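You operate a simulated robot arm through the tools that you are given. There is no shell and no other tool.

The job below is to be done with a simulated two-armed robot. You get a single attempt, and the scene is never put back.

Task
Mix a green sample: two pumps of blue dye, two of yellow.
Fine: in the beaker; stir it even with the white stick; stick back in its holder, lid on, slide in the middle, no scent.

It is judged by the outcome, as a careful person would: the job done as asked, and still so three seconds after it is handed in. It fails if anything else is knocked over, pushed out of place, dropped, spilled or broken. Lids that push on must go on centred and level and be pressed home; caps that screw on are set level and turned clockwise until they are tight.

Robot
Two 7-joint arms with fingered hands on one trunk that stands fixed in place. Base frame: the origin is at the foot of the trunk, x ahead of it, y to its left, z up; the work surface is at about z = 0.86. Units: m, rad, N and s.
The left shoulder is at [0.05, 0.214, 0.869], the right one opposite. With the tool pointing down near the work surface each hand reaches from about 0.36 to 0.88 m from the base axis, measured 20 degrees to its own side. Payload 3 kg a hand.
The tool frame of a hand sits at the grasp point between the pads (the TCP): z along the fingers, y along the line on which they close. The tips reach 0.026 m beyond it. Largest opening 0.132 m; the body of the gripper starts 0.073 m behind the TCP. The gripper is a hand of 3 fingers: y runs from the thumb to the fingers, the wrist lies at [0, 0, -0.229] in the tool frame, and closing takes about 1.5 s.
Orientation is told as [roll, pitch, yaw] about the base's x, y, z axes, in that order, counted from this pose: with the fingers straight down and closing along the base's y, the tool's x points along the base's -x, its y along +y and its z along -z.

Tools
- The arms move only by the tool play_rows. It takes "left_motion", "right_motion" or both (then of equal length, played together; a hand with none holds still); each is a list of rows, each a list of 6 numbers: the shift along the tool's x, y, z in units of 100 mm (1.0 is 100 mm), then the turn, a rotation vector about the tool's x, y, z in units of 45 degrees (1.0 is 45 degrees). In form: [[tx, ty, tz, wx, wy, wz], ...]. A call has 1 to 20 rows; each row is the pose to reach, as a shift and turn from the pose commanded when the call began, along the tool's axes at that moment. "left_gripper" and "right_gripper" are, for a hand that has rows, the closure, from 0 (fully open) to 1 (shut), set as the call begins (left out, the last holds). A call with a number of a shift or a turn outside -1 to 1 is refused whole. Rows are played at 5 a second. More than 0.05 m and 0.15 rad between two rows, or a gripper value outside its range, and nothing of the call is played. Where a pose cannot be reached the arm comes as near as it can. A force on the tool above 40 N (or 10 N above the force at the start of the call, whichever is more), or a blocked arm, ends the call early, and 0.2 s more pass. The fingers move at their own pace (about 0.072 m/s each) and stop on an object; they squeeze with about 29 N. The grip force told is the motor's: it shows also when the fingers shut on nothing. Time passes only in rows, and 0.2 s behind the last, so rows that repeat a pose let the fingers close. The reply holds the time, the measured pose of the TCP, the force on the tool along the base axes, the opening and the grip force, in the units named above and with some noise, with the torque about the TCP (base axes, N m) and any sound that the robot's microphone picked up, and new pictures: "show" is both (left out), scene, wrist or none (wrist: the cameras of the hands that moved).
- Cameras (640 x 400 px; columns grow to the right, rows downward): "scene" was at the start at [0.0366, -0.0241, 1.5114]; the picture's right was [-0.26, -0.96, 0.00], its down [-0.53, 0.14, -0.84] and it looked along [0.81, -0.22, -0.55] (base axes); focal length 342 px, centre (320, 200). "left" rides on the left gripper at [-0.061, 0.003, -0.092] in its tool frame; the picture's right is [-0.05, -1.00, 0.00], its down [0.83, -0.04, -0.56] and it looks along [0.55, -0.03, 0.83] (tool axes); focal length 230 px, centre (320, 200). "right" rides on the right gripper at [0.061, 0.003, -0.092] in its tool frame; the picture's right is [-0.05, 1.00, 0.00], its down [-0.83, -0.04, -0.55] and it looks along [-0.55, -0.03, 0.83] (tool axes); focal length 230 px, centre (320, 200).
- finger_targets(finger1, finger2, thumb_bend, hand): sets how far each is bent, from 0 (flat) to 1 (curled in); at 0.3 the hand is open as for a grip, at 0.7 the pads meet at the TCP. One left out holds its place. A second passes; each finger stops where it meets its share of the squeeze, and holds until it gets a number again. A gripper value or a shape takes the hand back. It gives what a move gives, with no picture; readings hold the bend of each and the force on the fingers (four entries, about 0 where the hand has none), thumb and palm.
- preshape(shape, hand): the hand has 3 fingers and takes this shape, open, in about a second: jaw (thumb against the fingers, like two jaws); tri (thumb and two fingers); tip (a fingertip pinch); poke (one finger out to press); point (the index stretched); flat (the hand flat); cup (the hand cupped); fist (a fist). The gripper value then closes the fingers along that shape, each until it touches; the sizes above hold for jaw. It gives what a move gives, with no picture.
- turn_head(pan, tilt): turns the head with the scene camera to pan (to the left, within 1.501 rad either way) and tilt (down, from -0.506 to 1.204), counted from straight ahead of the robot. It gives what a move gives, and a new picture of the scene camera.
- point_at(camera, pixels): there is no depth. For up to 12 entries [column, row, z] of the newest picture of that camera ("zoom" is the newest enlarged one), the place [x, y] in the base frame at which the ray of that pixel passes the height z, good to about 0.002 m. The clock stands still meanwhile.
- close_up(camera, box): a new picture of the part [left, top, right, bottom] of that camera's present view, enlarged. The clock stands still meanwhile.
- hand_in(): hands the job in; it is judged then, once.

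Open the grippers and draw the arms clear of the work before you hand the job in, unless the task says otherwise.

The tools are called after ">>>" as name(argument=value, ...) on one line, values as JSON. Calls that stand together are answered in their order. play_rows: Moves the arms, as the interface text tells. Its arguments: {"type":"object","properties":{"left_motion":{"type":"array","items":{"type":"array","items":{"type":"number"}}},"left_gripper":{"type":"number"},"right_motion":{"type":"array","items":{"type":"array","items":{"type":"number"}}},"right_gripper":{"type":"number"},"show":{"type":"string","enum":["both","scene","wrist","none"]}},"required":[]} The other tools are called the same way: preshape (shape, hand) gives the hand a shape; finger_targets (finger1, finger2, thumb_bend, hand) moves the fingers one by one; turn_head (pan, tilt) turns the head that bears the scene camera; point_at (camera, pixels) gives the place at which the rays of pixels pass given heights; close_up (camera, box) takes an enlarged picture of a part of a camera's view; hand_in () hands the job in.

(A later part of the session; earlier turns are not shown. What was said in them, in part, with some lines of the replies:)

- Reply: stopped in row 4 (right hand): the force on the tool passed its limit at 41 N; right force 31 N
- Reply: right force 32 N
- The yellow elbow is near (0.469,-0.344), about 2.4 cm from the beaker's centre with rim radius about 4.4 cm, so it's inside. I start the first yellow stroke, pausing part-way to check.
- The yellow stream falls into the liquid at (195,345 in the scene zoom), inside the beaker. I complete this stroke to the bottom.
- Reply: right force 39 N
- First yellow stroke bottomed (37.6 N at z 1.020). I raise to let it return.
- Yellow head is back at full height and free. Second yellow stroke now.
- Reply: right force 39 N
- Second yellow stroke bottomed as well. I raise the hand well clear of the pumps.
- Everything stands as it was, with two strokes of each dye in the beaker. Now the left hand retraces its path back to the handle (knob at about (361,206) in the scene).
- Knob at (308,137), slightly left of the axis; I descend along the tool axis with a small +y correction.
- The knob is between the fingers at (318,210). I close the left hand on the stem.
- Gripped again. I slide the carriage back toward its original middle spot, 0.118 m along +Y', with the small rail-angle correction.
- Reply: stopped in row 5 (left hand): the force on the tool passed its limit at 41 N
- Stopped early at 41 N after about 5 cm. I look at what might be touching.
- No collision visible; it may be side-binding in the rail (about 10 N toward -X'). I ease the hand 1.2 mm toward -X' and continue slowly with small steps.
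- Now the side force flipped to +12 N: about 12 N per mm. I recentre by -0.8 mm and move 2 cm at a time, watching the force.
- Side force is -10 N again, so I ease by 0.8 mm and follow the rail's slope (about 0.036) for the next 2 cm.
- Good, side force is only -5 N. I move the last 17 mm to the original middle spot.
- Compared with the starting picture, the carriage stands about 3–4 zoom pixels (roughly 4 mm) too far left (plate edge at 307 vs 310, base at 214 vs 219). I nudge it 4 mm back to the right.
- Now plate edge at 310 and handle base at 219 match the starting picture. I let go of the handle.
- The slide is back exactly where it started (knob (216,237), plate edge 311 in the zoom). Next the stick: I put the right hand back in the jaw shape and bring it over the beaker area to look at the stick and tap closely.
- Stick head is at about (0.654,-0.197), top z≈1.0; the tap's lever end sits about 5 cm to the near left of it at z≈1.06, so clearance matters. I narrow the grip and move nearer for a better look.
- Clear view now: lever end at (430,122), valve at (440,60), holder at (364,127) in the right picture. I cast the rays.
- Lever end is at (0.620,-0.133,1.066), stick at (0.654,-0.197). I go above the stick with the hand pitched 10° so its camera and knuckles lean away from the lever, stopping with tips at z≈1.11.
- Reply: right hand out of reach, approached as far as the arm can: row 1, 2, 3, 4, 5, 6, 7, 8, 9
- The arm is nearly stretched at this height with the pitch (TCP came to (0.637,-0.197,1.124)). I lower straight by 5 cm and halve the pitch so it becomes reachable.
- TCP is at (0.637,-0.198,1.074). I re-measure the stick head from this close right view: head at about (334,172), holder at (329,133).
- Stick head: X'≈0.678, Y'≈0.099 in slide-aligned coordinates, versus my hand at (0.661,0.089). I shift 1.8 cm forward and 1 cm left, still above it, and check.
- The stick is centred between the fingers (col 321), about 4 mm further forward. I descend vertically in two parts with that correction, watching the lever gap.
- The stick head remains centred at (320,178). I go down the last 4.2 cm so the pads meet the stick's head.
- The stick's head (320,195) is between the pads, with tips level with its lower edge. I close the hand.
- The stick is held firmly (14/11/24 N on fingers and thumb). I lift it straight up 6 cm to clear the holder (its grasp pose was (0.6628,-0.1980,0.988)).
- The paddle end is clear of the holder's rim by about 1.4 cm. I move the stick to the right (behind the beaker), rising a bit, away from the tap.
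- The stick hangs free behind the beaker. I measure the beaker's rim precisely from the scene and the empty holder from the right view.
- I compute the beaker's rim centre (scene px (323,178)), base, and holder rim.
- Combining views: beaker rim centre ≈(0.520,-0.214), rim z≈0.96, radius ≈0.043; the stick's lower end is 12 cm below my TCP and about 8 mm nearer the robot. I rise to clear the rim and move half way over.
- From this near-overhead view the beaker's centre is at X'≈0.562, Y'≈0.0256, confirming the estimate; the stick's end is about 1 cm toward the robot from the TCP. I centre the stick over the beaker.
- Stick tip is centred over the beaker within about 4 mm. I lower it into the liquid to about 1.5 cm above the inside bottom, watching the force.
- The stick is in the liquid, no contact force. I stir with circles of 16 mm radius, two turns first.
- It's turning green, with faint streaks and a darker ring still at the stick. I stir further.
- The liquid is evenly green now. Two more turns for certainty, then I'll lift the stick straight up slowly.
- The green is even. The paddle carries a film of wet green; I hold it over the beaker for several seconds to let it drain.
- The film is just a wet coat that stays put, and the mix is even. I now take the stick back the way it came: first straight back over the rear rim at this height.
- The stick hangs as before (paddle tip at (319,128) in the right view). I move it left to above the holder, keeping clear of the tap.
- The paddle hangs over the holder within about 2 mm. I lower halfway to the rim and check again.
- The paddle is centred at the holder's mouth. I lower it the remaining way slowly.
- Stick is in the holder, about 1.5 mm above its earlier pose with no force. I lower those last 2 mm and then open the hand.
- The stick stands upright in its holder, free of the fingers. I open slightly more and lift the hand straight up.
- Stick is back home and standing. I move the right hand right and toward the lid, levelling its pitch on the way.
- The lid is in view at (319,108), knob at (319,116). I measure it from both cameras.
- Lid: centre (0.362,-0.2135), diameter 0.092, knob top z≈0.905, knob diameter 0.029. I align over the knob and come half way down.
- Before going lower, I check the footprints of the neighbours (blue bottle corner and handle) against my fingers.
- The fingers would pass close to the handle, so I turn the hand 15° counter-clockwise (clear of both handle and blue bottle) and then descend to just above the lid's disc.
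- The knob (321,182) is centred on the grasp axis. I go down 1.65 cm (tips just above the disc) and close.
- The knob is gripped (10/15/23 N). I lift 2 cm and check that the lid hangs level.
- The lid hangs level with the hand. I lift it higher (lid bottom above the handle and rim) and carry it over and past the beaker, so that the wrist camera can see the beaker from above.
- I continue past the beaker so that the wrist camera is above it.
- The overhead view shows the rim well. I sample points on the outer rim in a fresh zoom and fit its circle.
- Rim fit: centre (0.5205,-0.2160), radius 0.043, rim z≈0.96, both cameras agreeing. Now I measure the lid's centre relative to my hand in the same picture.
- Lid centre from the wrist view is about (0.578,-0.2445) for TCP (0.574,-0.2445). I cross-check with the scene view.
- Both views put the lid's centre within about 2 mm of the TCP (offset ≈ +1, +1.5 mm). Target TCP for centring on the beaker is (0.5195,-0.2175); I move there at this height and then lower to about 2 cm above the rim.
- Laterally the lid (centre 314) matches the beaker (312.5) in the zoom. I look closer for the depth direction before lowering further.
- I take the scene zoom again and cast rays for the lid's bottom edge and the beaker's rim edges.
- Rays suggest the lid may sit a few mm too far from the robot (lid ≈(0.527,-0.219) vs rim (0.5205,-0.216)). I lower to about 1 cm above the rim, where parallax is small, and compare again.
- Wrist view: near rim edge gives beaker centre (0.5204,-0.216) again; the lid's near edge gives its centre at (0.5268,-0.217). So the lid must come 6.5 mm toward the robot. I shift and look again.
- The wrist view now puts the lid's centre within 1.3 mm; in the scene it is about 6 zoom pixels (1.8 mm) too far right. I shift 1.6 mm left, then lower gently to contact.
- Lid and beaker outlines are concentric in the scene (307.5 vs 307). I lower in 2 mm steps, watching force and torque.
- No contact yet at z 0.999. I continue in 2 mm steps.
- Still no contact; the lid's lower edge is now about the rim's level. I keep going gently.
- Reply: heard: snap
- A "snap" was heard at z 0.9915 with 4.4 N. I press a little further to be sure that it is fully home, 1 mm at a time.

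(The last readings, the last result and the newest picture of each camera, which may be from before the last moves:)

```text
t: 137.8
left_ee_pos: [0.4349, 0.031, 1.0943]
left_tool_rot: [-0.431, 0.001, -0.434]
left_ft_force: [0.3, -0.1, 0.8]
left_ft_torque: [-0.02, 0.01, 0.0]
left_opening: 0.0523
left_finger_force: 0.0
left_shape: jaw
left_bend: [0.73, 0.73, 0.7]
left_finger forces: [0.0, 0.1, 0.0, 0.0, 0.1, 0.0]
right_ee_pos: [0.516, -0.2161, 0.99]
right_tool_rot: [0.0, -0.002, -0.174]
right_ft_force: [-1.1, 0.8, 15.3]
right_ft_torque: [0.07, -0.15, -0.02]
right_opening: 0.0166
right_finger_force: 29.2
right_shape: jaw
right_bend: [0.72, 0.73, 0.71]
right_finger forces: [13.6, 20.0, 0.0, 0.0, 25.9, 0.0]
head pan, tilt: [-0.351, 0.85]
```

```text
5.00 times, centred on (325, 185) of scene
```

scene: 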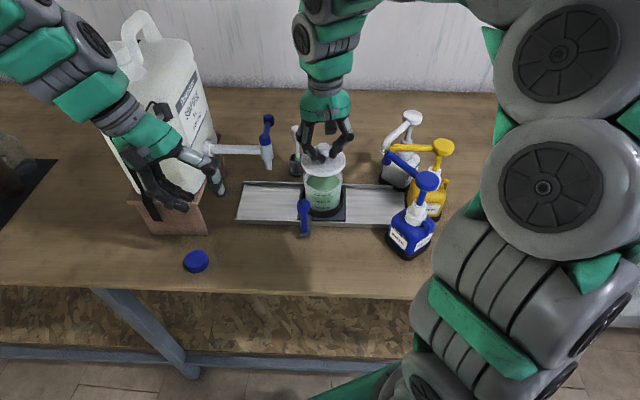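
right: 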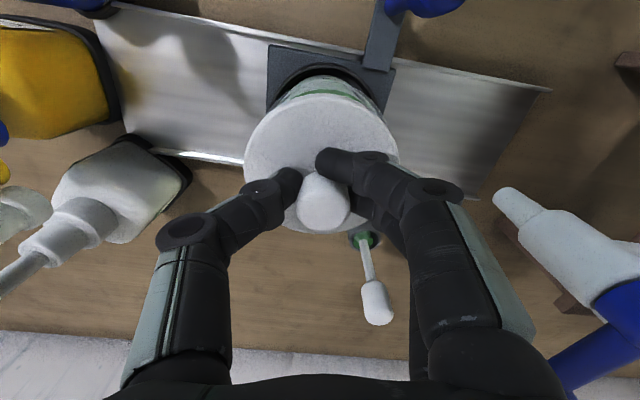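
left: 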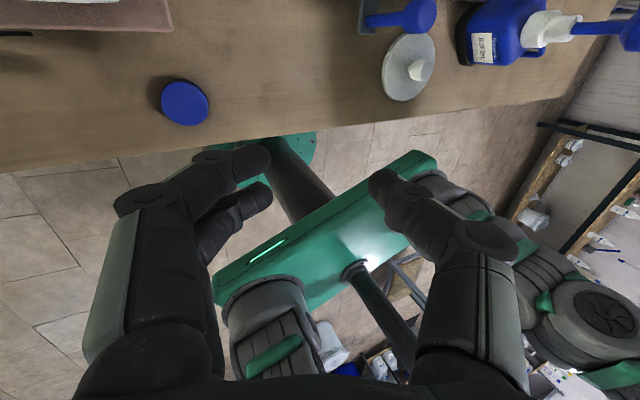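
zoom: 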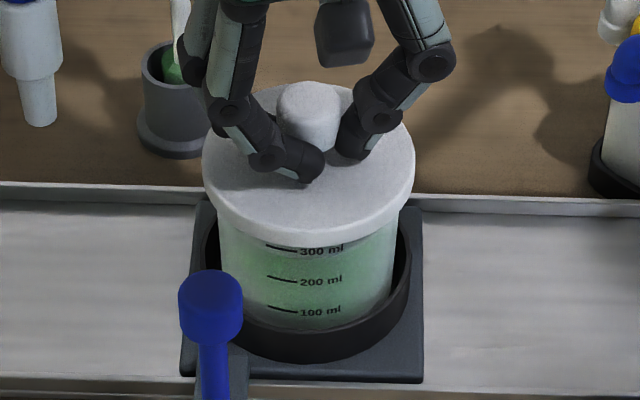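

15 N now with hardly any further travel, so the lid is home and looks level and centred. One last small push, then I open the fingers.

>>> play_rows(right_motion=[[0, 0, 0.008, 0, 0, 0], [0, 0, 0.008, 0, 0, 0], [0, 0, -0.01, 0, 0, 0], [0, 0, -0.015, 0, 0, 0], [0, 0, -0.015, 0, 0, 0]], show="none")

>>> play_rows(right_motion=[[0, 0, 0, 0, 0, 0], [0, 0, 0, 0, 0, 0], [0, 0, 0, 0, 0, 0], [0, 0, 0, 0, 0, 0], [0, 0, 0, 0, 0, 0], [0, 0, 0, 0, 0, 0]], right_gripper=0.5, show="wrist")

>>> close_up(camera="scene", box=[285, 145, 365, 225])

```text
t: 139.0
left_ee_pos: [0.4353, 0.0314, 1.0927]
left_tool_rot: [-0.431, 0.0, -0.436]
left_ft_force: [0.2, -0.2, -0.3]
left_ft_torque: [0.0, 0.04, 0.0]
left_opening: 0.0524
left_finger_force: 0.1
left_shape: jaw
left_bend: [0.73, 0.73, 0.7]
left_finger forces: [0.0, 0.1, 0.1, 0.1, 0.1, 0.1]
right_ee_pos: [0.5157, -0.2155, 0.9904]
right_tool_rot: [-0.001, 0.001, -0.174]
right_ft_force: [-0.6, -0.1, 1.3]
right_ft_torque: [0.02, -0.03, 0.03]
right_opening: 0.0164
right_finger_force: 28.9
right_shape: jaw
right_bend: [0.72, 0.73, 0.71]
right_finger forces: [12.7, 18.3, 0.1, 0.1, 24.3, 0.0]
head pan, tilt: [-0.351, 0.85]
heard: snap
```

```text
t: 140.4
left_ee_pos: [0.4362, 0.0307, 1.0928]
left_tool_rot: [-0.431, 0.002, -0.435]
left_ft_force: [-0.2, -0.3, 0.2]
left_ft_torque: [0.02, 0.03, -0.03]
left_opening: 0.0523
left_finger_force: 0.1
left_shape: jaw
left_bend: [0.73, 0.73, 0.7]
left_finger forces: [0.0, 0.0, 0.0, 0.1, 0.1, 0.0]
right_ee_pos: [0.5174, -0.2169, 0.9909]
right_tool_rot: [0.001, 0.0, -0.175]
right_ft_force: [-0.6, 0.4, -0.2]
right_ft_torque: [-0.04, -0.01, -0.02]
right_opening: 0.065
right_finger_force: 0.0
right_shape: jaw
right_bend: [0.73, 0.73, 0.7]
right_finger forces: [0.0, 0.0, 0.0, 0.0, 0.0, 0.0]
head pan, tilt: [-0.351, 0.85]
```

right: 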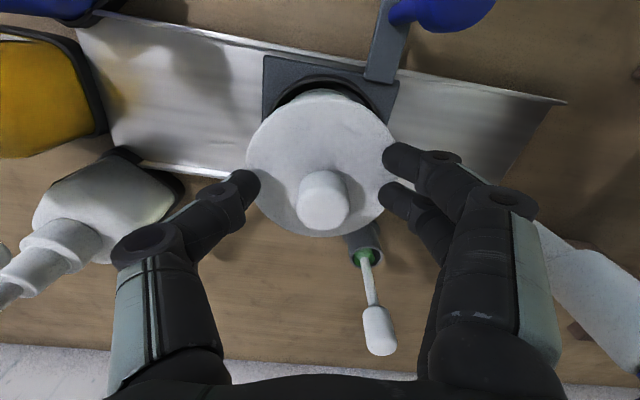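

```text
5.00 times, centred on (325, 185) of scene
```

zoom: 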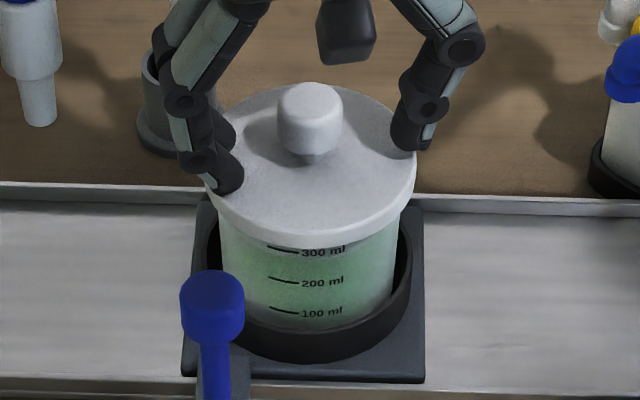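

A second snap was heard — either it seated fully on the last push or it loosened as I eased up. To be safe I'll lift the hand away and then press the lid from above with the blunt "poke" shape.

>>> play_rows(right_motion=[[0, 0, -0.1, 0, 0, 0], [0, 0, -0.3, 0, 0, 0], [0, 0, -0.5, 0, 0, 0], [0, 0, -0.7, 0, 0, 0], [0, 0, -0.7, 0, 0, 0]], show="both")

>>> close_up(camera="scene", box=[285, 145, 365, 225])

>>> preshape(shape="poke", hand="right")

>>> close_up(camera="right", box=[220, 40, 440, 220])

```text
t: 141.6
left_ee_pos: [0.4363, 0.0312, 1.0936]
left_tool_rot: [-0.431, 0.0, -0.434]
left_ft_force: [0.3, -0.6, 0.1]
left_ft_torque: [-0.01, 0.0, 0.0]
left_opening: 0.0522
left_finger_force: 0.1
left_shape: jaw
left_bend: [0.73, 0.73, 0.7]
left_finger forces: [0.0, 0.0, 0.0, 0.1, 0.0, 0.0]
right_ee_pos: [0.5153, -0.2174, 1.0626]
right_tool_rot: [0.001, 0.0, -0.174]
right_ft_force: [0.5, -0.4, -0.5]
right_ft_torque: [0.0, -0.02, -0.03]
right_opening: 0.0651
right_finger_force: 0.0
right_shape: jaw
right_bend: [0.73, 0.73, 0.7]
right_finger forces: [0.1, 0.0, 0.1, 0.1, 0.0, 0.1]
head pan, tilt: [-0.351, 0.85]
```

scene: 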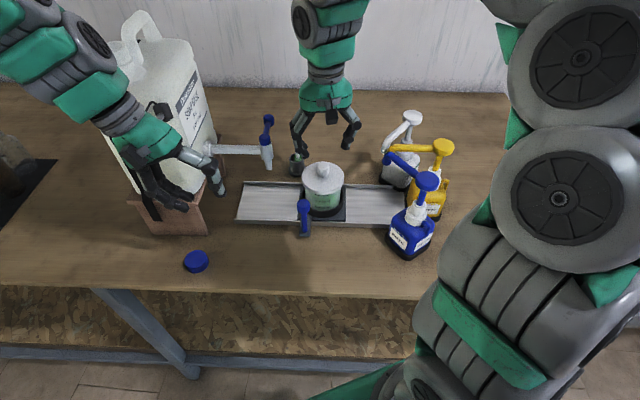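
right: 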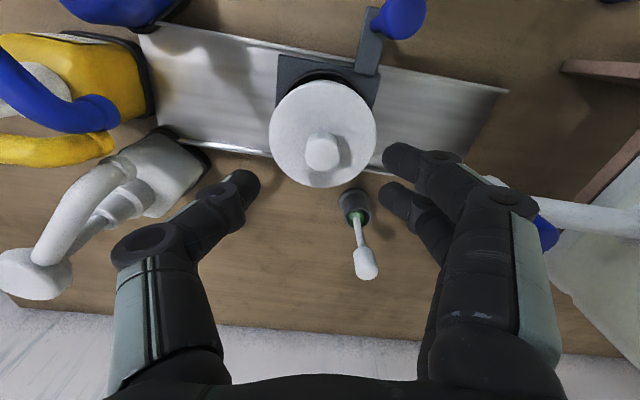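

```text
5.00 times, centred on (325, 185) of scene
```

zoom: 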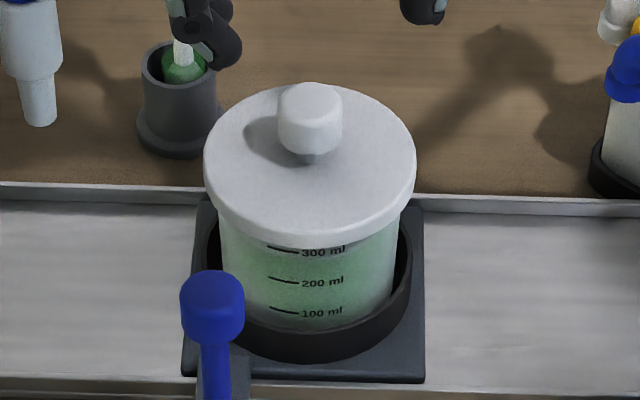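

```text
t: 142.5
left_ee_pos: [0.4371, 0.0305, 1.0939]
left_tool_rot: [-0.432, 0.002, -0.434]
left_ft_force: [-0.5, -0.5, 0.4]
left_ft_torque: [-0.01, -0.02, 0.0]
left_opening: 0.0523
left_finger_force: 0.0
left_shape: jaw
left_bend: [0.73, 0.73, 0.7]
left_finger forces: [0.1, 0.1, 0.0, 0.0, 0.0, 0.1]
right_ee_pos: [0.5138, -0.217, 1.0627]
right_tool_rot: [0.001, 0.001, -0.174]
right_ft_force: [0.4, 1.5, 0.3]
right_ft_torque: [-0.03, 0.02, 0.02]
right_opening: 0.0
right_finger_force: 0.0
right_shape: poke
right_bend: [1.0, 1.0, 0.45]
right_finger forces: [0.1, 0.0, 0.1, 0.0, 0.1, 0.0]
head pan, tilt: [-0.351, 0.85]
```

```text
2.22 times, centred on (330, 130) of right
```

zoom: 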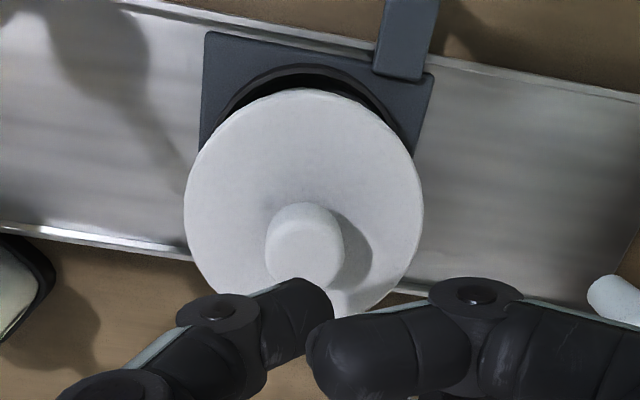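

The lid sits level and centred. The thumb jammed against a finger while shaping, so I rise 4 cm and re-form the shape by closing first.

>>> play_rows(right_motion=[[0, 0, -0.2, 0, 0, 0], [0, 0, -0.4, 0, 0, 0]], show="none")

>>> preshape(shape="jaw", hand="right")

>>> play_rows(right_motion=[[0, 0, 0, 0, 0, 0], [0, 0, 0, 0, 0, 0], [0, 0, 0, 0, 0, 0], [0, 0, 0, 0, 0, 0], [0, 0, 0, 0, 0, 0], [0, 0, 0, 0, 0, 0], [0, 0, 0, 0, 0, 0], [0, 0, 0, 0, 0, 0]], right_gripper=1.0, show="none")

>>> preshape(shape="poke", hand="right")

>>> close_up(camera="right", box=[220, 40, 440, 220])

```text
t: 143.1
left_ee_pos: [0.4364, 0.032, 1.0931]
left_tool_rot: [-0.431, 0.003, -0.437]
left_ft_force: [-0.1, -0.2, 0.1]
left_ft_torque: [0.0, -0.01, -0.04]
left_opening: 0.052
left_finger_force: 0.0
left_shape: jaw
left_bend: [0.73, 0.73, 0.7]
left_finger forces: [0.0, 0.0, 0.0, 0.0, 0.1, 0.0]
right_ee_pos: [0.5155, -0.2172, 1.1016]
right_tool_rot: [0.0, -0.001, -0.175]
right_ft_force: [0.2, 0.2, -0.1]
right_ft_torque: [0.0, -0.03, -0.02]
right_opening: 0.0002
right_finger_force: 0.1
right_shape: poke
right_bend: [1.0, 1.0, 0.45]
right_finger forces: [0.1, 0.0, 0.0, 0.0, 0.0, 0.0]
head pan, tilt: [-0.351, 0.85]
```

```text
t: 144.0
left_ee_pos: [0.4348, 0.0309, 1.0936]
left_tool_rot: [-0.432, 0.002, -0.438]
left_ft_force: [0.7, 0.4, -0.7]
left_ft_torque: [0.01, 0.0, -0.01]
left_opening: 0.0524
left_finger_force: 0.1
left_shape: jaw
left_bend: [0.73, 0.73, 0.7]
left_finger forces: [0.1, 0.0, 0.0, 0.1, 0.1, 0.0]
right_ee_pos: [0.5148, -0.2162, 1.1011]
right_tool_rot: [0.0, 0.0, -0.175]
right_ft_force: [0.1, 0.1, 0.7]
right_ft_torque: [-0.01, -0.02, 0.0]
right_opening: 0.1317
right_finger_force: 0.1
right_shape: jaw
right_bend: [0.3, 0.3, 0.3]
right_finger forces: [0.1, 0.1, 0.0, 0.0, 0.1, 0.0]
head pan, tilt: [-0.351, 0.85]
```

```text
t: 145.8
left_ee_pos: [0.4352, 0.0306, 1.0928]
left_tool_rot: [-0.431, 0.002, -0.434]
left_ft_force: [0.5, 0.4, 0.4]
left_ft_torque: [-0.02, 0.02, 0.04]
left_opening: 0.052
left_finger_force: 0.0
left_shape: jaw
left_bend: [0.73, 0.73, 0.7]
left_finger forces: [0.1, 0.0, 0.0, 0.0, 0.1, 0.0]
right_ee_pos: [0.5152, -0.2173, 1.1005]
right_tool_rot: [-0.001, 0.0, -0.174]
right_ft_force: [0.5, 0.1, 0.4]
right_ft_torque: [0.01, 0.01, -0.08]
right_opening: 0.0
right_finger_force: 29.2
right_shape: jaw
right_bend: [0.66, 0.66, 0.67]
right_finger forces: [0.1, 0.0, 0.1, 0.0, 0.0, 0.0]
head pan, tilt: [-0.351, 0.85]
```

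```text
t: 146.7
left_ee_pos: [0.435, 0.0298, 1.0929]
left_tool_rot: [-0.431, 0.001, -0.434]
left_ft_force: [-0.1, 0.5, 0.6]
left_ft_torque: [-0.02, 0.0, 0.01]
left_opening: 0.0524
left_finger_force: 0.2
left_shape: jaw
left_bend: [0.73, 0.73, 0.7]
left_finger forces: [0.0, 0.0, 0.1, 0.0, 0.0, 0.1]
right_ee_pos: [0.5152, -0.2169, 1.1023]
right_tool_rot: [0.0, 0.001, -0.174]
right_ft_force: [0.6, 0.7, 0.9]
right_ft_torque: [-0.05, 0.03, 0.0]
right_opening: 0.0
right_finger_force: 0.0
right_shape: poke
right_bend: [0.99, 0.99, 1.0]
right_finger forces: [0.1, 0.1, 0.0, 0.0, 0.0, 0.1]
head pan, tilt: [-0.351, 0.85]
```

```text
2.22 times, centred on (330, 130) of right
```

zoom: 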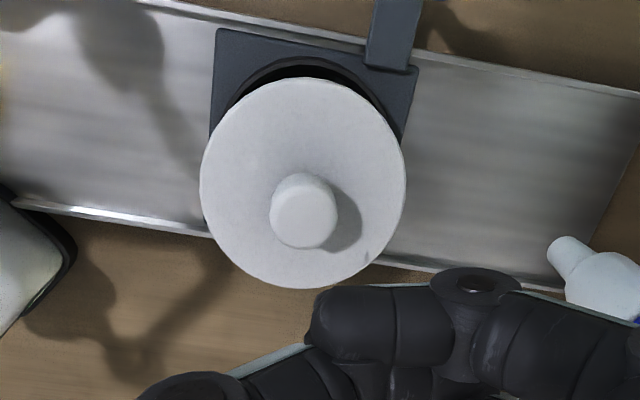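

The blunt shape is right now. The knob is about 7 mm ahead of the axis; I shift over it and come down to just above.

>>> play_rows(right_motion=[[-0.065, -0.025, 0, 0, 0, 0], [-0.065, -0.025, 0.25, 0, 0, 0], [-0.065, -0.025, 0.5, 0, 0, 0], [-0.065, -0.025, 0.75, 0, 0, 0], [-0.065, -0.025, 0.88, 0, 0, 0], [-0.065, -0.025, 0.88, 0, 0, 0]], show="wrist")

>>> close_up(camera="scene", box=[285, 125, 365, 225])

```text
t: 148.1
left_ee_pos: [0.4353, 0.0309, 1.0932]
left_tool_rot: [-0.431, 0.001, -0.435]
left_ft_force: [0.8, -0.1, -0.1]
left_ft_torque: [0.0, 0.01, 0.0]
left_opening: 0.0522
left_finger_force: 0.0
left_shape: jaw
left_bend: [0.73, 0.73, 0.7]
left_finger forces: [0.1, 0.0, 0.0, 0.0, 0.0, 0.0]
right_ee_pos: [0.5237, -0.2184, 1.0136]
right_tool_rot: [-0.003, -0.002, -0.175]
right_ft_force: [0.6, -0.3, -1.0]
right_ft_torque: [-0.04, 0.0, 0.02]
right_opening: 0.0
right_finger_force: 0.0
right_shape: poke
right_bend: [0.99, 0.99, 1.0]
right_finger forces: [0.0, 0.0, 0.0, 0.0, 0.1, 0.1]
head pan, tilt: [-0.351, 0.85]
```

right: 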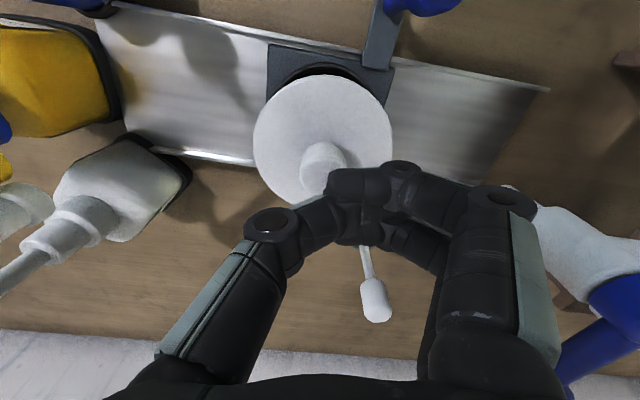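

```text
4.00 times, centred on (325, 175) of scene
```

zoom: 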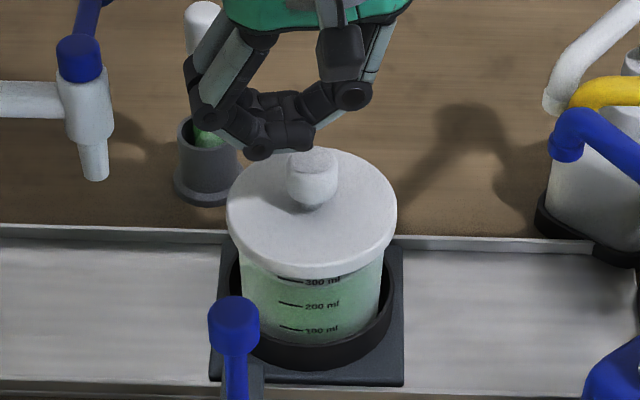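

The finger plate is slightly left of and behind the knob. I shift 8 mm right and 3 mm nearer, then press down gently.

>>> play_rows(right_motion=[[0.03, -0.08, 0, 0, 0, 0], [0.03, -0.08, 0, 0, 0, 0], [0.03, -0.08, 0.04, 0, 0, 0], [0.03, -0.08, 0.08, 0, 0, 0], [0.03, -0.08, 0.11, 0, 0, 0], [0.03, -0.08, 0.11, 0, 0, 0]], show="wrist")

>>> close_up(camera="scene", box=[285, 125, 365, 225])

```text
t: 149.5
left_ee_pos: [0.4356, 0.0303, 1.0942]
left_tool_rot: [-0.432, 0.001, -0.435]
left_ft_force: [-0.1, 0.3, -0.6]
left_ft_torque: [0.03, 0.0, -0.02]
left_opening: 0.0527
left_finger_force: 0.0
left_shape: jaw
left_bend: [0.73, 0.73, 0.7]
left_finger forces: [0.1, 0.0, 0.1, 0.0, 0.1, 0.0]
right_ee_pos: [0.5183, -0.2269, 1.0029]
right_tool_rot: [0.0, 0.001, -0.176]
right_ft_force: [-0.3, 0.1, 0.3]
right_ft_torque: [0.02, -0.02, -0.03]
right_opening: 0.0
right_finger_force: 0.0
right_shape: poke
right_bend: [0.99, 0.99, 1.0]
right_finger forces: [0.0, 0.0, 0.1, 0.1, 0.0, 0.1]
head pan, tilt: [-0.351, 0.85]
```

right: 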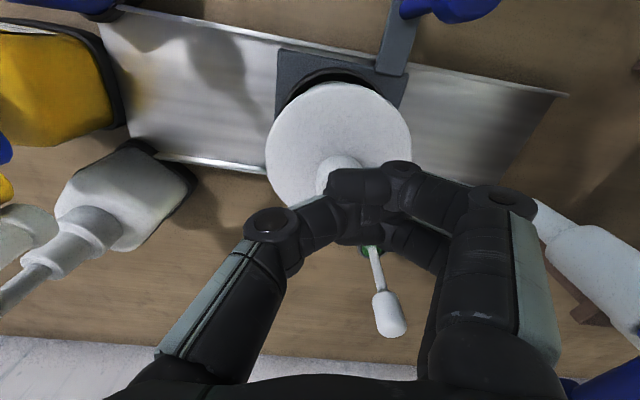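

```text
4.00 times, centred on (325, 175) of scene
```

zoom: 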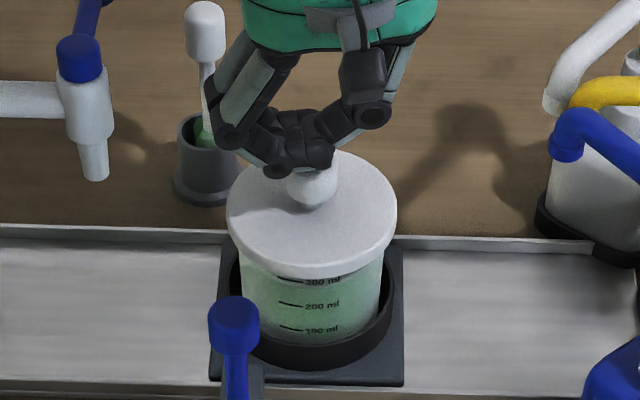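

No contact at z 1.003 yet. I go on in small steps until the force builds to about 20–30 N.

>>> play_rows(right_motion=[[0, 0, 0.02, 0, 0, 0], [0, 0, 0.04, 0, 0, 0], [0, 0, 0.06, 0, 0, 0], [0, 0, 0.06, 0, 0, 0]], show="none")

>>> close_up(camera="scene", box=[285, 125, 365, 225])

```text
t: 150.5
left_ee_pos: [0.4346, 0.0306, 1.0928]
left_tool_rot: [-0.43, 0.002, -0.435]
left_ft_force: [0.3, -0.4, -0.1]
left_ft_torque: [-0.03, 0.0, -0.01]
left_opening: 0.0521
left_finger_force: 0.0
left_shape: jaw
left_bend: [0.73, 0.73, 0.7]
left_finger forces: [0.0, 0.0, 0.1, 0.0, 0.1, 0.0]
right_ee_pos: [0.5169, -0.2281, 0.996]
right_tool_rot: [0.0, 0.0, -0.174]
right_ft_force: [-0.1, 0.9, 2.3]
right_ft_torque: [0.07, -0.03, 0.02]
right_opening: 0.0
right_finger_force: 0.0
right_shape: poke
right_bend: [0.99, 0.99, 1.0]
right_finger forces: [0.1, 0.1, 0.0, 0.0, 0.0, 0.1]
head pan, tilt: [-0.351, 0.85]
```

```text
4.00 times, centred on (325, 175) of scene
```

zoom: 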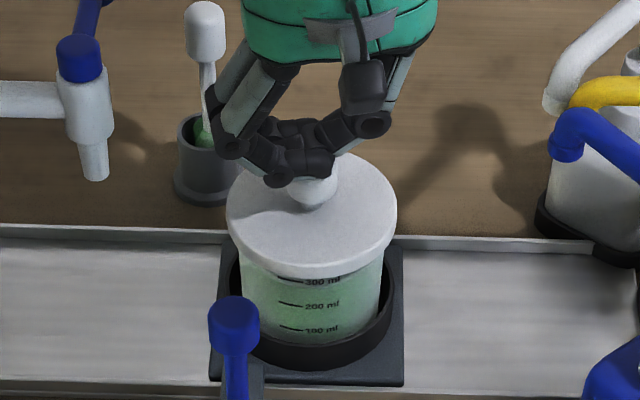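

Contact began (2.3 N). I press a few millimetres more.

>>> play_rows(right_motion=[[0, 0, 0.01, 0, 0, 0], [0, 0, 0.02, 0, 0, 0], [0, 0, 0.03, 0, 0, 0], [0, 0, 0.03, 0, 0, 0]], show="none")

>>> close_up(camera="scene", box=[285, 125, 365, 225])

```text
t: 151.3
left_ee_pos: [0.4358, 0.031, 1.094]
left_tool_rot: [-0.429, 0.001, -0.437]
left_ft_force: [0.3, 0.4, 0.3]
left_ft_torque: [-0.01, 0.0, 0.01]
left_opening: 0.0523
left_finger_force: 0.0
left_shape: jaw
left_bend: [0.73, 0.73, 0.7]
left_finger forces: [0.1, 0.0, 0.1, 0.0, 0.1, 0.1]
right_ee_pos: [0.5185, -0.228, 0.995]
right_tool_rot: [0.002, -0.005, -0.176]
right_ft_force: [-3.3, -0.6, 15.1]
right_ft_torque: [0.37, -0.07, 0.07]
right_opening: 0.0002
right_finger_force: 0.0
right_shape: poke
right_bend: [0.99, 0.99, 1.0]
right_finger forces: [0.1, 0.0, 0.0, 0.0, 40.0, 0.0]
head pan, tilt: [-0.351, 0.85]
stopped in row 4 (right hand): the force on the tool passed its limit at 43 N (the readings are from after the stop); the commanded pose is now the measured one
```

```text
4.00 times, centred on (325, 175) of scene
```

zoom: 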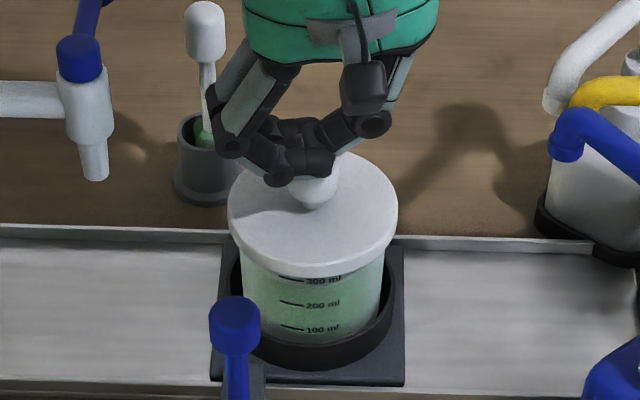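

Pressed to 43 N with no travel and no new snap: the lid is fully home. I raise the hand and draw it away.

>>> play_rows(right_motion=[[0, 0, -0.1, 0, 0, 0], [0, 0, -0.3, 0, 0, 0], [0, 0, -0.6, 0, 0, 0], [0, 0, -1.0, 0, 0, 0]], show="none")

>>> play_rows(right_motion=[[0, -0.1, -0.4, 0, 0, 0], [0.3, -0.3, -0.7, 0, 0, 0], [0.6, -0.6, -1.0, 0, 0, 0], [0.9, -0.9, -1.0, 0, 0, 0], [0.9, -0.9, -1.0, 0, 0, 0]], show="both")

>>> close_up(camera="scene", box=[285, 145, 365, 225])

>>> close_up(camera="scene", box=[230, 100, 470, 280])

```text
t: 152.3
left_ee_pos: [0.4369, 0.0301, 1.0931]
left_tool_rot: [-0.431, 0.002, -0.434]
left_ft_force: [-0.5, -0.1, 0.0]
left_ft_torque: [-0.01, -0.02, 0.0]
left_opening: 0.0526
left_finger_force: 0.1
left_shape: jaw
left_bend: [0.73, 0.73, 0.7]
left_finger forces: [0.0, 0.0, 0.0, 0.0, 0.0, 0.1]
right_ee_pos: [0.5186, -0.228, 1.0976]
right_tool_rot: [0.003, -0.004, -0.173]
right_ft_force: [1.3, -0.5, -0.4]
right_ft_torque: [0.01, 0.0, -0.03]
right_opening: 0.0002
right_finger_force: 0.0
right_shape: poke
right_bend: [0.99, 0.99, 1.0]
right_finger forces: [0.0, 0.0, 0.0, 0.1, 0.0, 0.0]
head pan, tilt: [-0.351, 0.85]
heard: snap
```

```text
refused: row 3 steps farther than a row can; nothing moved
```

```text
5.00 times, centred on (325, 185) of scene
```

zoom: 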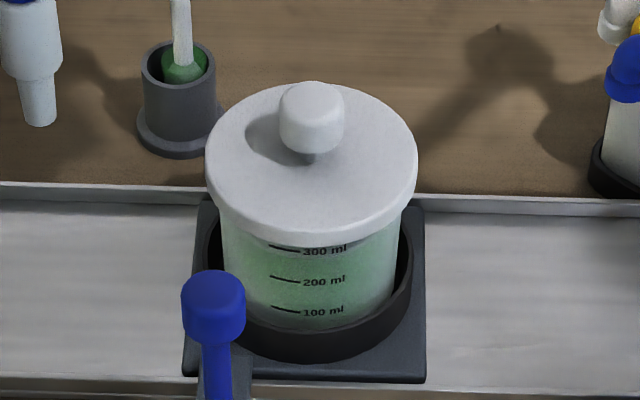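

```text
2.22 times, centred on (350, 190) of scene
```

zoom: 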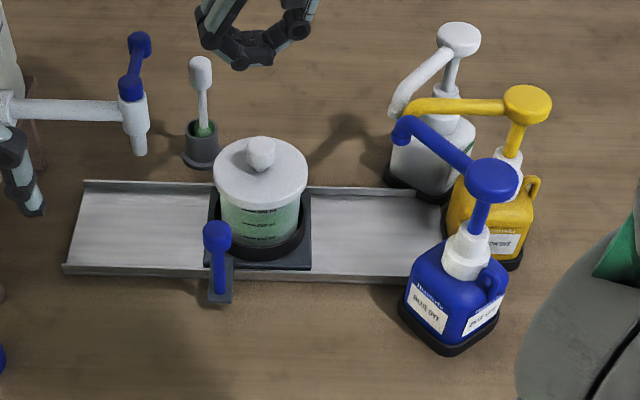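

A snap was heard again as I let off, so I must check whether the lid is truly seated. I look very closely at the lid–beaker joint.

>>> close_up(camera="scene", box=[298, 155, 348, 205])

>>> close_up(camera="right", box=[220, 40, 440, 220])

>>> close_up(camera="left", box=[0, 0, 640, 400])

```text
8.00 times, centred on (323, 180) of scene
```

zoom: 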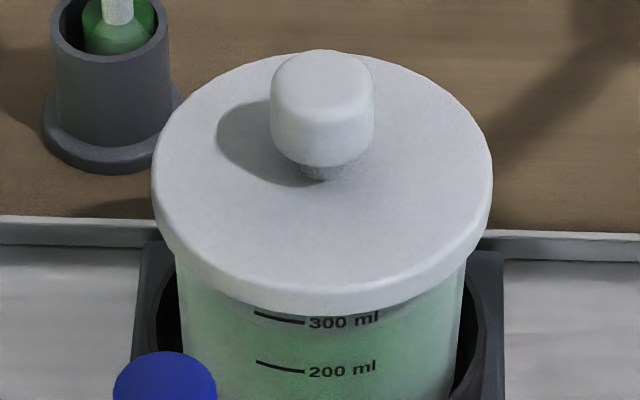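

```text
2.22 times, centred on (330, 130) of right
```

zoom: 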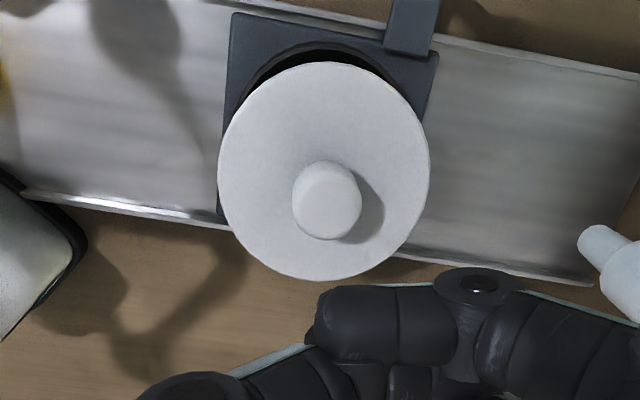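

```text
1.00 times, centred on (320, 200) of left (not enlarged: the box is as wide or as high as the picture)
```

zoom: 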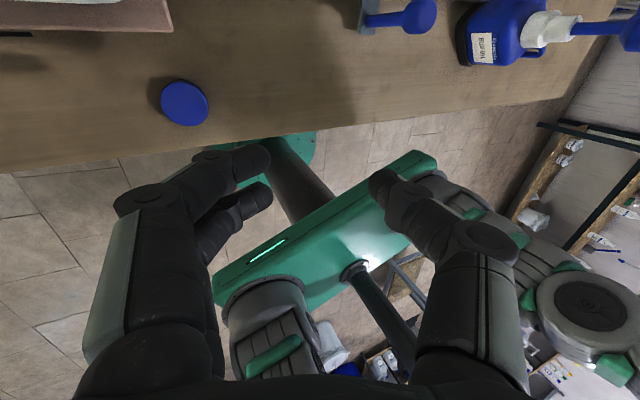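

The lid looks level and centred (overhangs 26 and 29 zoom px). The torque tells that my press was at the knob's left edge, so I'll press again properly centred (12 mm further right) and listen step by step.

>>> play_rows(right_motion=[[0, -0.12, 0, 0, 0, 0], [0, -0.12, 0.25, 0, 0, 0], [0, -0.12, 0.5, 0, 0, 0], [0, -0.12, 0.75, 0, 0, 0], [0, -0.12, 0.95, 0, 0, 0], [0, -0.12, 0.95, 0, 0, 0]], show="wrist")

>>> close_up(camera="scene", box=[285, 125, 365, 225])

```text
t: 153.7
left_ee_pos: [0.4357, 0.0309, 1.0937]
left_tool_rot: [-0.431, 0.002, -0.435]
left_ft_force: [-0.4, 0.9, 0.6]
left_ft_torque: [0.0, 0.02, 0.01]
left_opening: 0.0522
left_finger_force: 0.0
left_shape: jaw
left_bend: [0.73, 0.73, 0.7]
left_finger forces: [0.0, 0.0, 0.0, 0.0, 0.0, 0.0]
right_ee_pos: [0.5154, -0.2407, 0.998]
right_tool_rot: [0.002, -0.004, -0.175]
right_ft_force: [-0.3, 0.2, -0.1]
right_ft_torque: [-0.03, 0.0, 0.0]
right_opening: 0.0001
right_finger_force: 0.1
right_shape: poke
right_bend: [0.99, 0.99, 1.0]
right_finger forces: [0.1, 0.0, 0.0, 0.0, 0.1, 0.1]
head pan, tilt: [-0.351, 0.85]
```

right: 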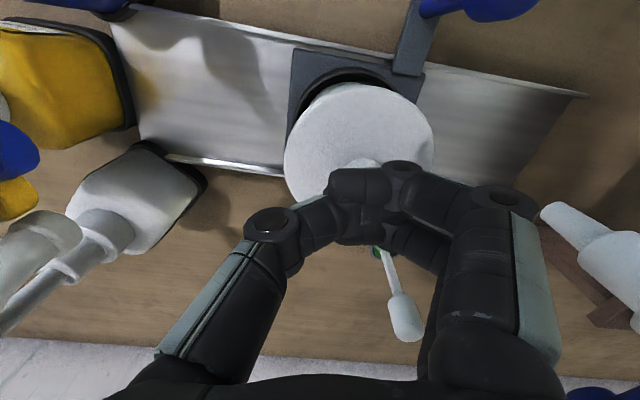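

```text
4.00 times, centred on (325, 175) of scene
```

zoom: 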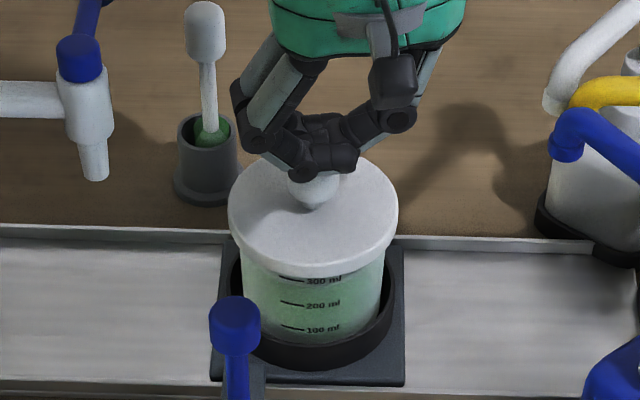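

Hand is now centred over the knob, z 0.998 with no force. I press in 1 mm steps to about 20 N.

>>> play_rows(right_motion=[[0, 0, 0.01, 0, 0, 0], [0, 0, 0.02, 0, 0, 0], [0, 0, 0.03, 0, 0, 0], [0, 0, 0.03, 0, 0, 0]], show="none")

```text
t: 154.7
left_ee_pos: [0.4362, 0.0297, 1.0933]
left_tool_rot: [-0.432, 0.001, -0.434]
left_ft_force: [0.4, -0.6, 0.2]
left_ft_torque: [-0.02, -0.05, -0.02]
left_opening: 0.0524
left_finger_force: 0.1
left_shape: jaw
left_bend: [0.73, 0.73, 0.7]
left_finger forces: [0.0, 0.0, 0.1, 0.1, 0.0, 0.0]
right_ee_pos: [0.5149, -0.2394, 0.9977]
right_tool_rot: [0.002, -0.004, -0.174]
right_ft_force: [-0.4, -0.2, 0.4]
right_ft_torque: [0.04, -0.01, 0.0]
right_opening: 0.0
right_finger_force: 0.0
right_shape: poke
right_bend: [0.99, 0.99, 1.0]
right_finger forces: [0.0, 0.0, 0.0, 0.1, 0.0, 0.0]
head pan, tilt: [-0.351, 0.85]
```

Barely touching (0.4 N). I go on.

>>> play_rows(right_motion=[[0, 0, 0.01, 0, 0, 0], [0, 0, 0.02, 0, 0, 0], [0, 0, 0.03, 0, 0, 0], [0, 0, 0.03, 0, 0, 0]], show="none")

```text
t: 155.8
left_ee_pos: [0.4361, 0.0306, 1.0931]
left_tool_rot: [-0.431, 0.002, -0.434]
left_ft_force: [-0.4, 0.4, -0.1]
left_ft_torque: [-0.01, 0.01, 0.04]
left_opening: 0.0525
left_finger_force: 0.2
left_shape: jaw
left_bend: [0.73, 0.73, 0.7]
left_finger forces: [0.0, 0.0, 0.1, 0.0, 0.1, 0.0]
right_ee_pos: [0.5164, -0.2405, 0.9963]
right_tool_rot: [0.004, -0.008, -0.175]
right_ft_force: [-4.8, 1.2, 19.5]
right_ft_torque: [0.6, -0.09, 0.15]
right_opening: 0.0002
right_finger_force: 0.1
right_shape: poke
right_bend: [0.99, 0.99, 1.0]
right_finger forces: [0.1, 0.0, 0.0, 0.0, 48.3, 0.0]
head pan, tilt: [-0.351, 0.85]
stopped in row 4 (right hand): the force on the tool passed its limit at 41 N (the readings are from after the stop); the commanded pose is now the measured one
```

Hard stop again (41 N) at the same height, no snap while pressing. Now I let off in very small steps and listen.

>>> play_rows(right_motion=[[0, 0, 0, 0, 0, 0], [0, 0, 0, 0, 0, 0], [0, 0, 0, 0, 0, 0]], show="none")

>>> play_rows(right_motion=[[0, 0, -0.01, 0, 0, 0], [0, 0, -0.02, 0, 0, 0], [0, 0, -0.03, 0, 0, 0], [0, 0, -0.04, 0, 0, 0]], show="none")

>>> play_rows(right_motion=[[0, 0, -0.05, 0, 0, 0], [0, 0, -0.1, 0, 0, 0], [0, 0, -0.2, 0, 0, 0], [0, 0, -0.5, 0, 0, 0], [0, 0, -0.9, 0, 0, 0]], show="none")

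>>> close_up(camera="scene", box=[298, 155, 348, 205])

```text
t: 156.6
left_ee_pos: [0.4362, 0.0308, 1.0952]
left_tool_rot: [-0.431, 0.002, -0.435]
left_ft_force: [0.6, -0.1, 0.7]
left_ft_torque: [-0.02, 0.04, -0.01]
left_opening: 0.0522
left_finger_force: 0.0
left_shape: jaw
left_bend: [0.73, 0.73, 0.7]
left_finger forces: [0.0, 0.0, 0.0, 0.1, 0.1, 0.0]
right_ee_pos: [0.5164, -0.2412, 0.9952]
right_tool_rot: [0.004, -0.011, -0.176]
right_ft_force: [-0.6, -0.6, 32.1]
right_ft_torque: [0.99, -0.16, 0.01]
right_opening: 0.0
right_finger_force: 0.0
right_shape: poke
right_bend: [0.99, 0.99, 1.0]
right_finger forces: [0.0, 0.1, 0.0, 0.0, 62.4, 0.1]
head pan, tilt: [-0.351, 0.85]
```

```text
t: 157.6
left_ee_pos: [0.4359, 0.0311, 1.0948]
left_tool_rot: [-0.431, 0.001, -0.433]
left_ft_force: [0.3, 0.9, 0.1]
left_ft_torque: [-0.01, 0.0, -0.01]
left_opening: 0.0523
left_finger_force: 0.0
left_shape: jaw
left_bend: [0.73, 0.73, 0.7]
left_finger forces: [0.0, 0.1, 0.0, 0.1, 0.0, 0.0]
right_ee_pos: [0.5163, -0.2409, 0.9986]
right_tool_rot: [0.001, -0.006, -0.177]
right_ft_force: [0.6, 0.9, -0.3]
right_ft_torque: [-0.03, 0.03, -0.01]
right_opening: 0.0
right_finger_force: 0.2
right_shape: poke
right_bend: [0.99, 0.99, 1.0]
right_finger forces: [0.1, 0.0, 0.0, 0.0, 0.1, 0.0]
head pan, tilt: [-0.351, 0.85]
```

```text
t: 158.8
left_ee_pos: [0.4363, 0.0312, 1.0937]
left_tool_rot: [-0.431, 0.002, -0.434]
left_ft_force: [-0.1, 0.9, 0.2]
left_ft_torque: [0.03, -0.02, 0.02]
left_opening: 0.0522
left_finger_force: 0.1
left_shape: jaw
left_bend: [0.73, 0.73, 0.7]
left_finger forces: [0.0, 0.1, 0.0, 0.0, 0.0, 0.0]
right_ee_pos: [0.5158, -0.241, 1.0913]
right_tool_rot: [0.004, -0.006, -0.175]
right_ft_force: [-0.4, 0.0, -0.8]
right_ft_torque: [0.01, -0.02, 0.01]
right_opening: 0.0
right_finger_force: 0.1
right_shape: poke
right_bend: [0.99, 0.99, 1.0]
right_finger forces: [0.0, 0.1, 0.0, 0.1, 0.0, 0.0]
head pan, tilt: [-0.351, 0.85]
```

```text
8.00 times, centred on (323, 180) of scene
```

zoom: 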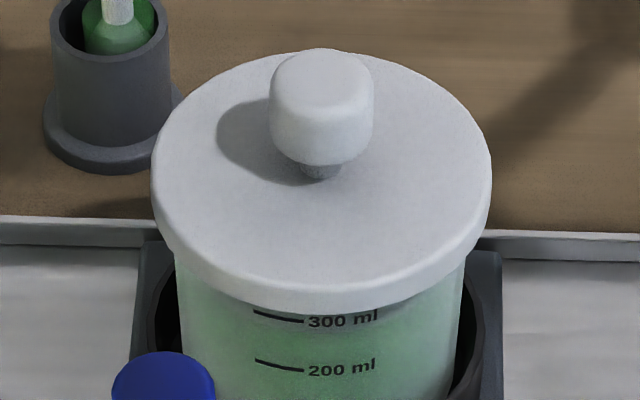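

No snap on pressing or on letting off this time, so the lid is firmly home. Now I retract the right arm up, back and to the right.

>>> play_rows(right_motion=[[0, 0, -0.3, 0, 0, 0], [0, 0, -0.6, 0, 0, 0], [0, -0.1, -0.9, 0, 0, 0.05], [0.2, -0.4, -1.0, 0, 0, 0.1], [0.4, -0.7, -1.0, 0, 0, 0.2], [0.6, -1.0, -1.0, 0, 0, 0.3]], show="none")

>>> play_rows(right_motion=[[0.2, -0.25, -0.3, 0, 0, 0], [0.4, -0.5, -0.6, 0, 0, 0], [0.6, -0.8, -0.8, 0, 0, 0], [0.6, -0.8, -0.8, 0, 0, 0]], show="both")

>>> preshape(shape="jaw", hand="right")

```text
t: 160.2
left_ee_pos: [0.4365, 0.0302, 1.0944]
left_tool_rot: [-0.431, 0.001, -0.435]
left_ft_force: [-0.2, 0.0, -0.2]
left_ft_torque: [0.01, -0.01, 0.02]
left_opening: 0.0522
left_finger_force: 0.0
left_shape: jaw
left_bend: [0.73, 0.73, 0.7]
left_finger forces: [0.0, 0.1, 0.0, 0.0, 0.0, 0.1]
right_ee_pos: [0.4388, -0.3275, 1.1868]
right_tool_rot: [0.005, -0.005, -0.413]
right_ft_force: [0.3, 0.3, 0.5]
right_ft_torque: [-0.04, -0.05, 0.01]
right_opening: 0.0003
right_finger_force: 0.1
right_shape: poke
right_bend: [0.99, 0.99, 1.0]
right_finger forces: [0.0, 0.0, 0.0, 0.0, 0.0, 0.1]
head pan, tilt: [-0.351, 0.85]
```

```text
t: 161.2
left_ee_pos: [0.4359, 0.0303, 1.0933]
left_tool_rot: [-0.43, 0.003, -0.435]
left_ft_force: [-0.6, 0.1, -0.6]
left_ft_torque: [0.0, 0.01, -0.02]
left_opening: 0.0522
left_finger_force: 0.1
left_shape: jaw
left_bend: [0.73, 0.73, 0.7]
left_finger forces: [0.0, 0.0, 0.0, 0.0, 0.0, 0.0]
right_ee_pos: [0.3495, -0.3774, 1.266]
right_tool_rot: [0.005, -0.007, -0.41]
right_ft_force: [0.1, 0.5, -0.3]
right_ft_torque: [0.05, 0.05, 0.05]
right_opening: 0.0001
right_finger_force: 0.0
right_shape: poke
right_bend: [0.99, 0.99, 1.0]
right_finger forces: [0.0, 0.0, 0.1, 0.0, 0.1, 0.0]
head pan, tilt: [-0.351, 0.85]
```

scene: 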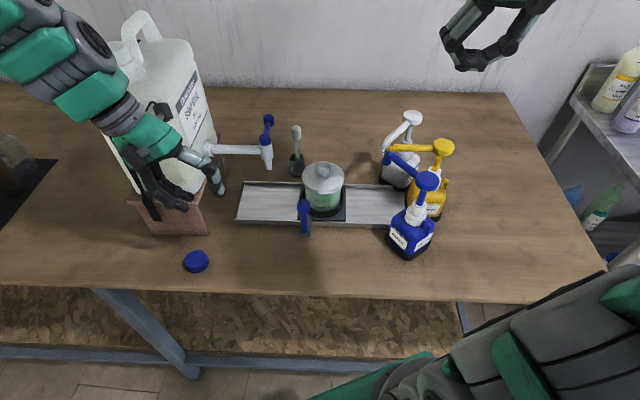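
right: 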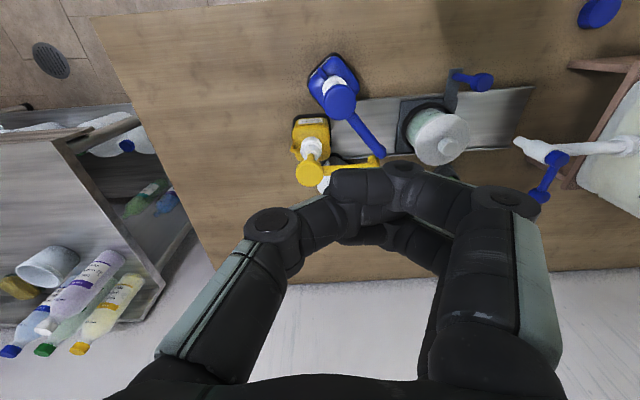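

```text
t: 162.1
left_ee_pos: [0.4355, 0.0307, 1.0933]
left_tool_rot: [-0.431, 0.002, -0.433]
left_ft_force: [-0.2, 0.1, 0.1]
left_ft_torque: [0.0, 0.03, -0.01]
left_opening: 0.0524
left_finger_force: 0.1
left_shape: jaw
left_bend: [0.73, 0.73, 0.7]
left_finger forces: [0.0, 0.0, 0.0, 0.0, 0.1, 0.1]
right_ee_pos: [0.3514, -0.3778, 1.267]
right_tool_rot: [0.004, -0.005, -0.413]
right_ft_force: [0.0, 0.0, 0.2]
right_ft_torque: [0.03, 0.0, -0.02]
right_opening: 0.1321
right_finger_force: 0.0
right_shape: jaw
right_bend: [0.3, 0.3, 0.3]
right_finger forces: [0.0, 0.0, 0.0, 0.0, 0.0, 0.0]
head pan, tilt: [-0.351, 0.85]
```

The right hand is open and clear. I move the left hand up and back, away from the canister, then open it.

>>> play_rows(left_motion=[[0.12, -0.15, -0.3, 0, 0, 0], [0.24, -0.3, -0.6, 0, 0, 0], [0.36, -0.45, -0.85, 0, 0, 0], [0.42, -0.55, -1.0, 0, 0, 0], [0.42, -0.55, -1.0, 0, 0, 0]], show="none")

>>> play_rows(left_motion=[[0, 0, -0.15, -0.1, 0, 0], [0, 0, -0.3, -0.25, 0, 0], [0, 0, -0.4, -0.4, 0, 0], [0, 0, -0.5, -0.55, 0, 0], [0, 0, -0.5, -0.55, 0, 0], [0, 0, -0.5, -0.55, 0, 0], [0, 0, -0.5, -0.55, 0, 0]], left_gripper=0.0, show="both")

>>> close_up(camera="scene", box=[230, 100, 470, 280])

>>> close_up(camera="scene", box=[298, 155, 348, 205])

```text
t: 163.3
left_ee_pos: [0.3944, 0.0408, 1.2081]
left_tool_rot: [-0.432, 0.001, -0.434]
left_ft_force: [-0.7, 1.0, 0.2]
left_ft_torque: [0.01, 0.01, -0.03]
left_opening: 0.0522
left_finger_force: 0.1
left_shape: jaw
left_bend: [0.73, 0.73, 0.7]
left_finger forces: [0.1, 0.0, 0.1, 0.1, 0.0, 0.1]
right_ee_pos: [0.3517, -0.3783, 1.2652]
right_tool_rot: [0.004, -0.008, -0.412]
right_ft_force: [0.3, -0.3, 0.6]
right_ft_torque: [0.02, 0.03, -0.03]
right_opening: 0.132
right_finger_force: 0.0
right_shape: jaw
right_bend: [0.3, 0.3, 0.3]
right_finger forces: [0.0, 0.0, 0.0, 0.1, 0.0, 0.1]
head pan, tilt: [-0.351, 0.85]
```

```text
t: 164.9
left_ee_pos: [0.4023, 0.0602, 1.2533]
left_tool_rot: [0.0, 0.002, -0.435]
left_ft_force: [0.6, 0.2, -0.4]
left_ft_torque: [0.01, -0.03, -0.02]
left_opening: 0.1318
left_finger_force: 0.1
left_shape: jaw
left_bend: [0.3, 0.3, 0.3]
left_finger forces: [0.0, 0.0, 0.0, 0.1, 0.0, 0.0]
right_ee_pos: [0.3514, -0.377, 1.2667]
right_tool_rot: [0.004, -0.008, -0.412]
right_ft_force: [0.3, -0.4, 0.5]
right_ft_torque: [0.0, -0.01, 0.02]
right_opening: 0.1318
right_finger_force: 0.1
right_shape: jaw
right_bend: [0.3, 0.3, 0.3]
right_finger forces: [0.0, 0.0, 0.0, 0.0, 0.0, 0.0]
head pan, tilt: [-0.351, 0.85]
```

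scene: 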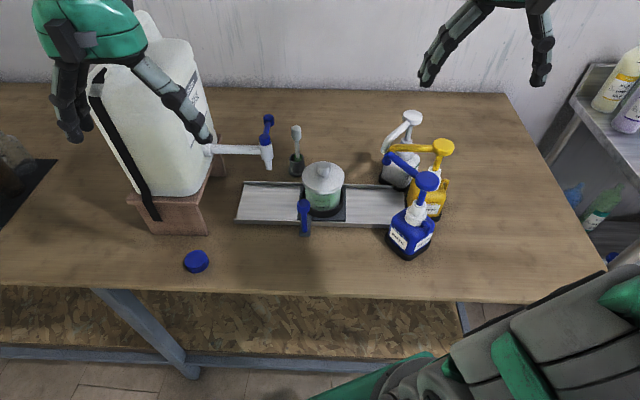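
left: 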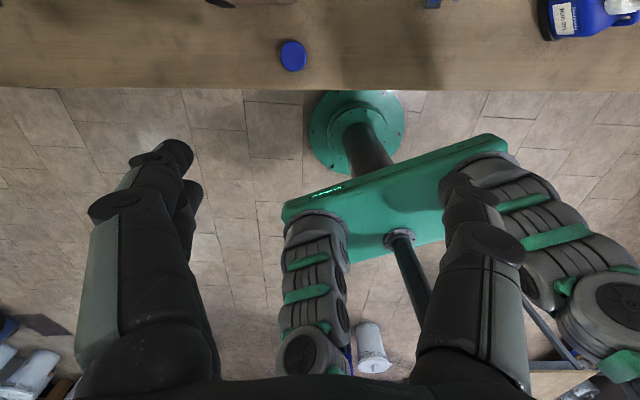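

```text
2.22 times, centred on (350, 190) of scene
```

zoom: 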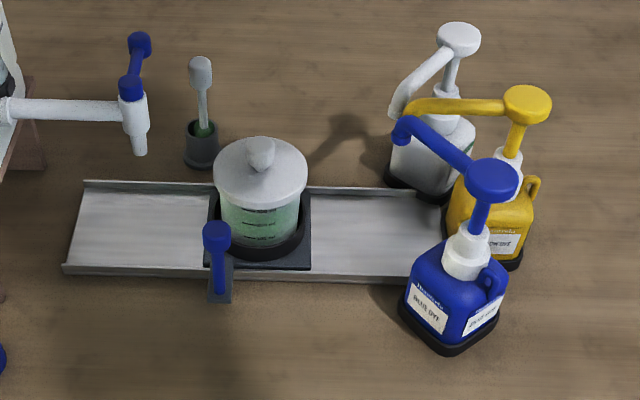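

```text
8.00 times, centred on (323, 180) of scene
```

zoom: 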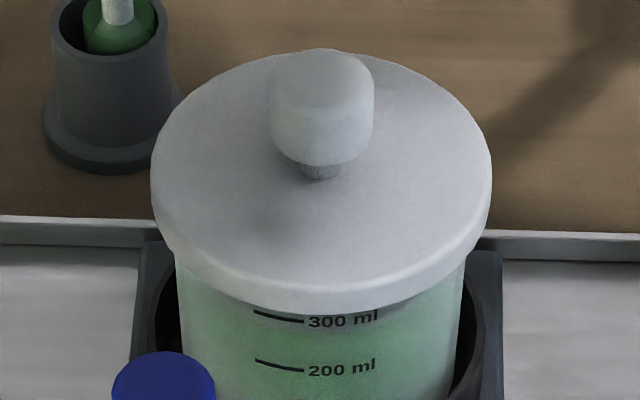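

Everything is in place: two full strokes each of blue and yellow, liquid stirred to an even green, stick in its holder, lid level, centred and pressed home, slide at its middle mark (plate edge 310, handle base (219,297), as at the start), white scent pump untouched, both hands open and clear. I hand the job in.

>>> hand_in()

```text
The job is handed in.
```

The green sample is mixed and handed in. I pumped two full strokes of blue and two of yellow into the beaker, then stirred until the liquid looked an even green.

- **Stick:** it is back upright in its holder. It still has a film of green on the paddle, which did not drip while I held it over the beaker.
- **Lid:** it went on level and centred with a snap. I heard two more snaps, on a second push and as I let off a press, so I pressed once more, dead centre, at up to about 41 N. It did not move and made no sound, so I take it to be home.
- **Slide:** it is back at its starting spot, which I took as the middle of the rail. On the way back it caught once, part-way, at about 41 N. I eased the sideways load and carried on, and nothing appeared out of place afterwards.
- **Scent:** I did not touch the white pump.

Nothing was knocked over or spilled that I could see. Both hands are open and clear of the work.
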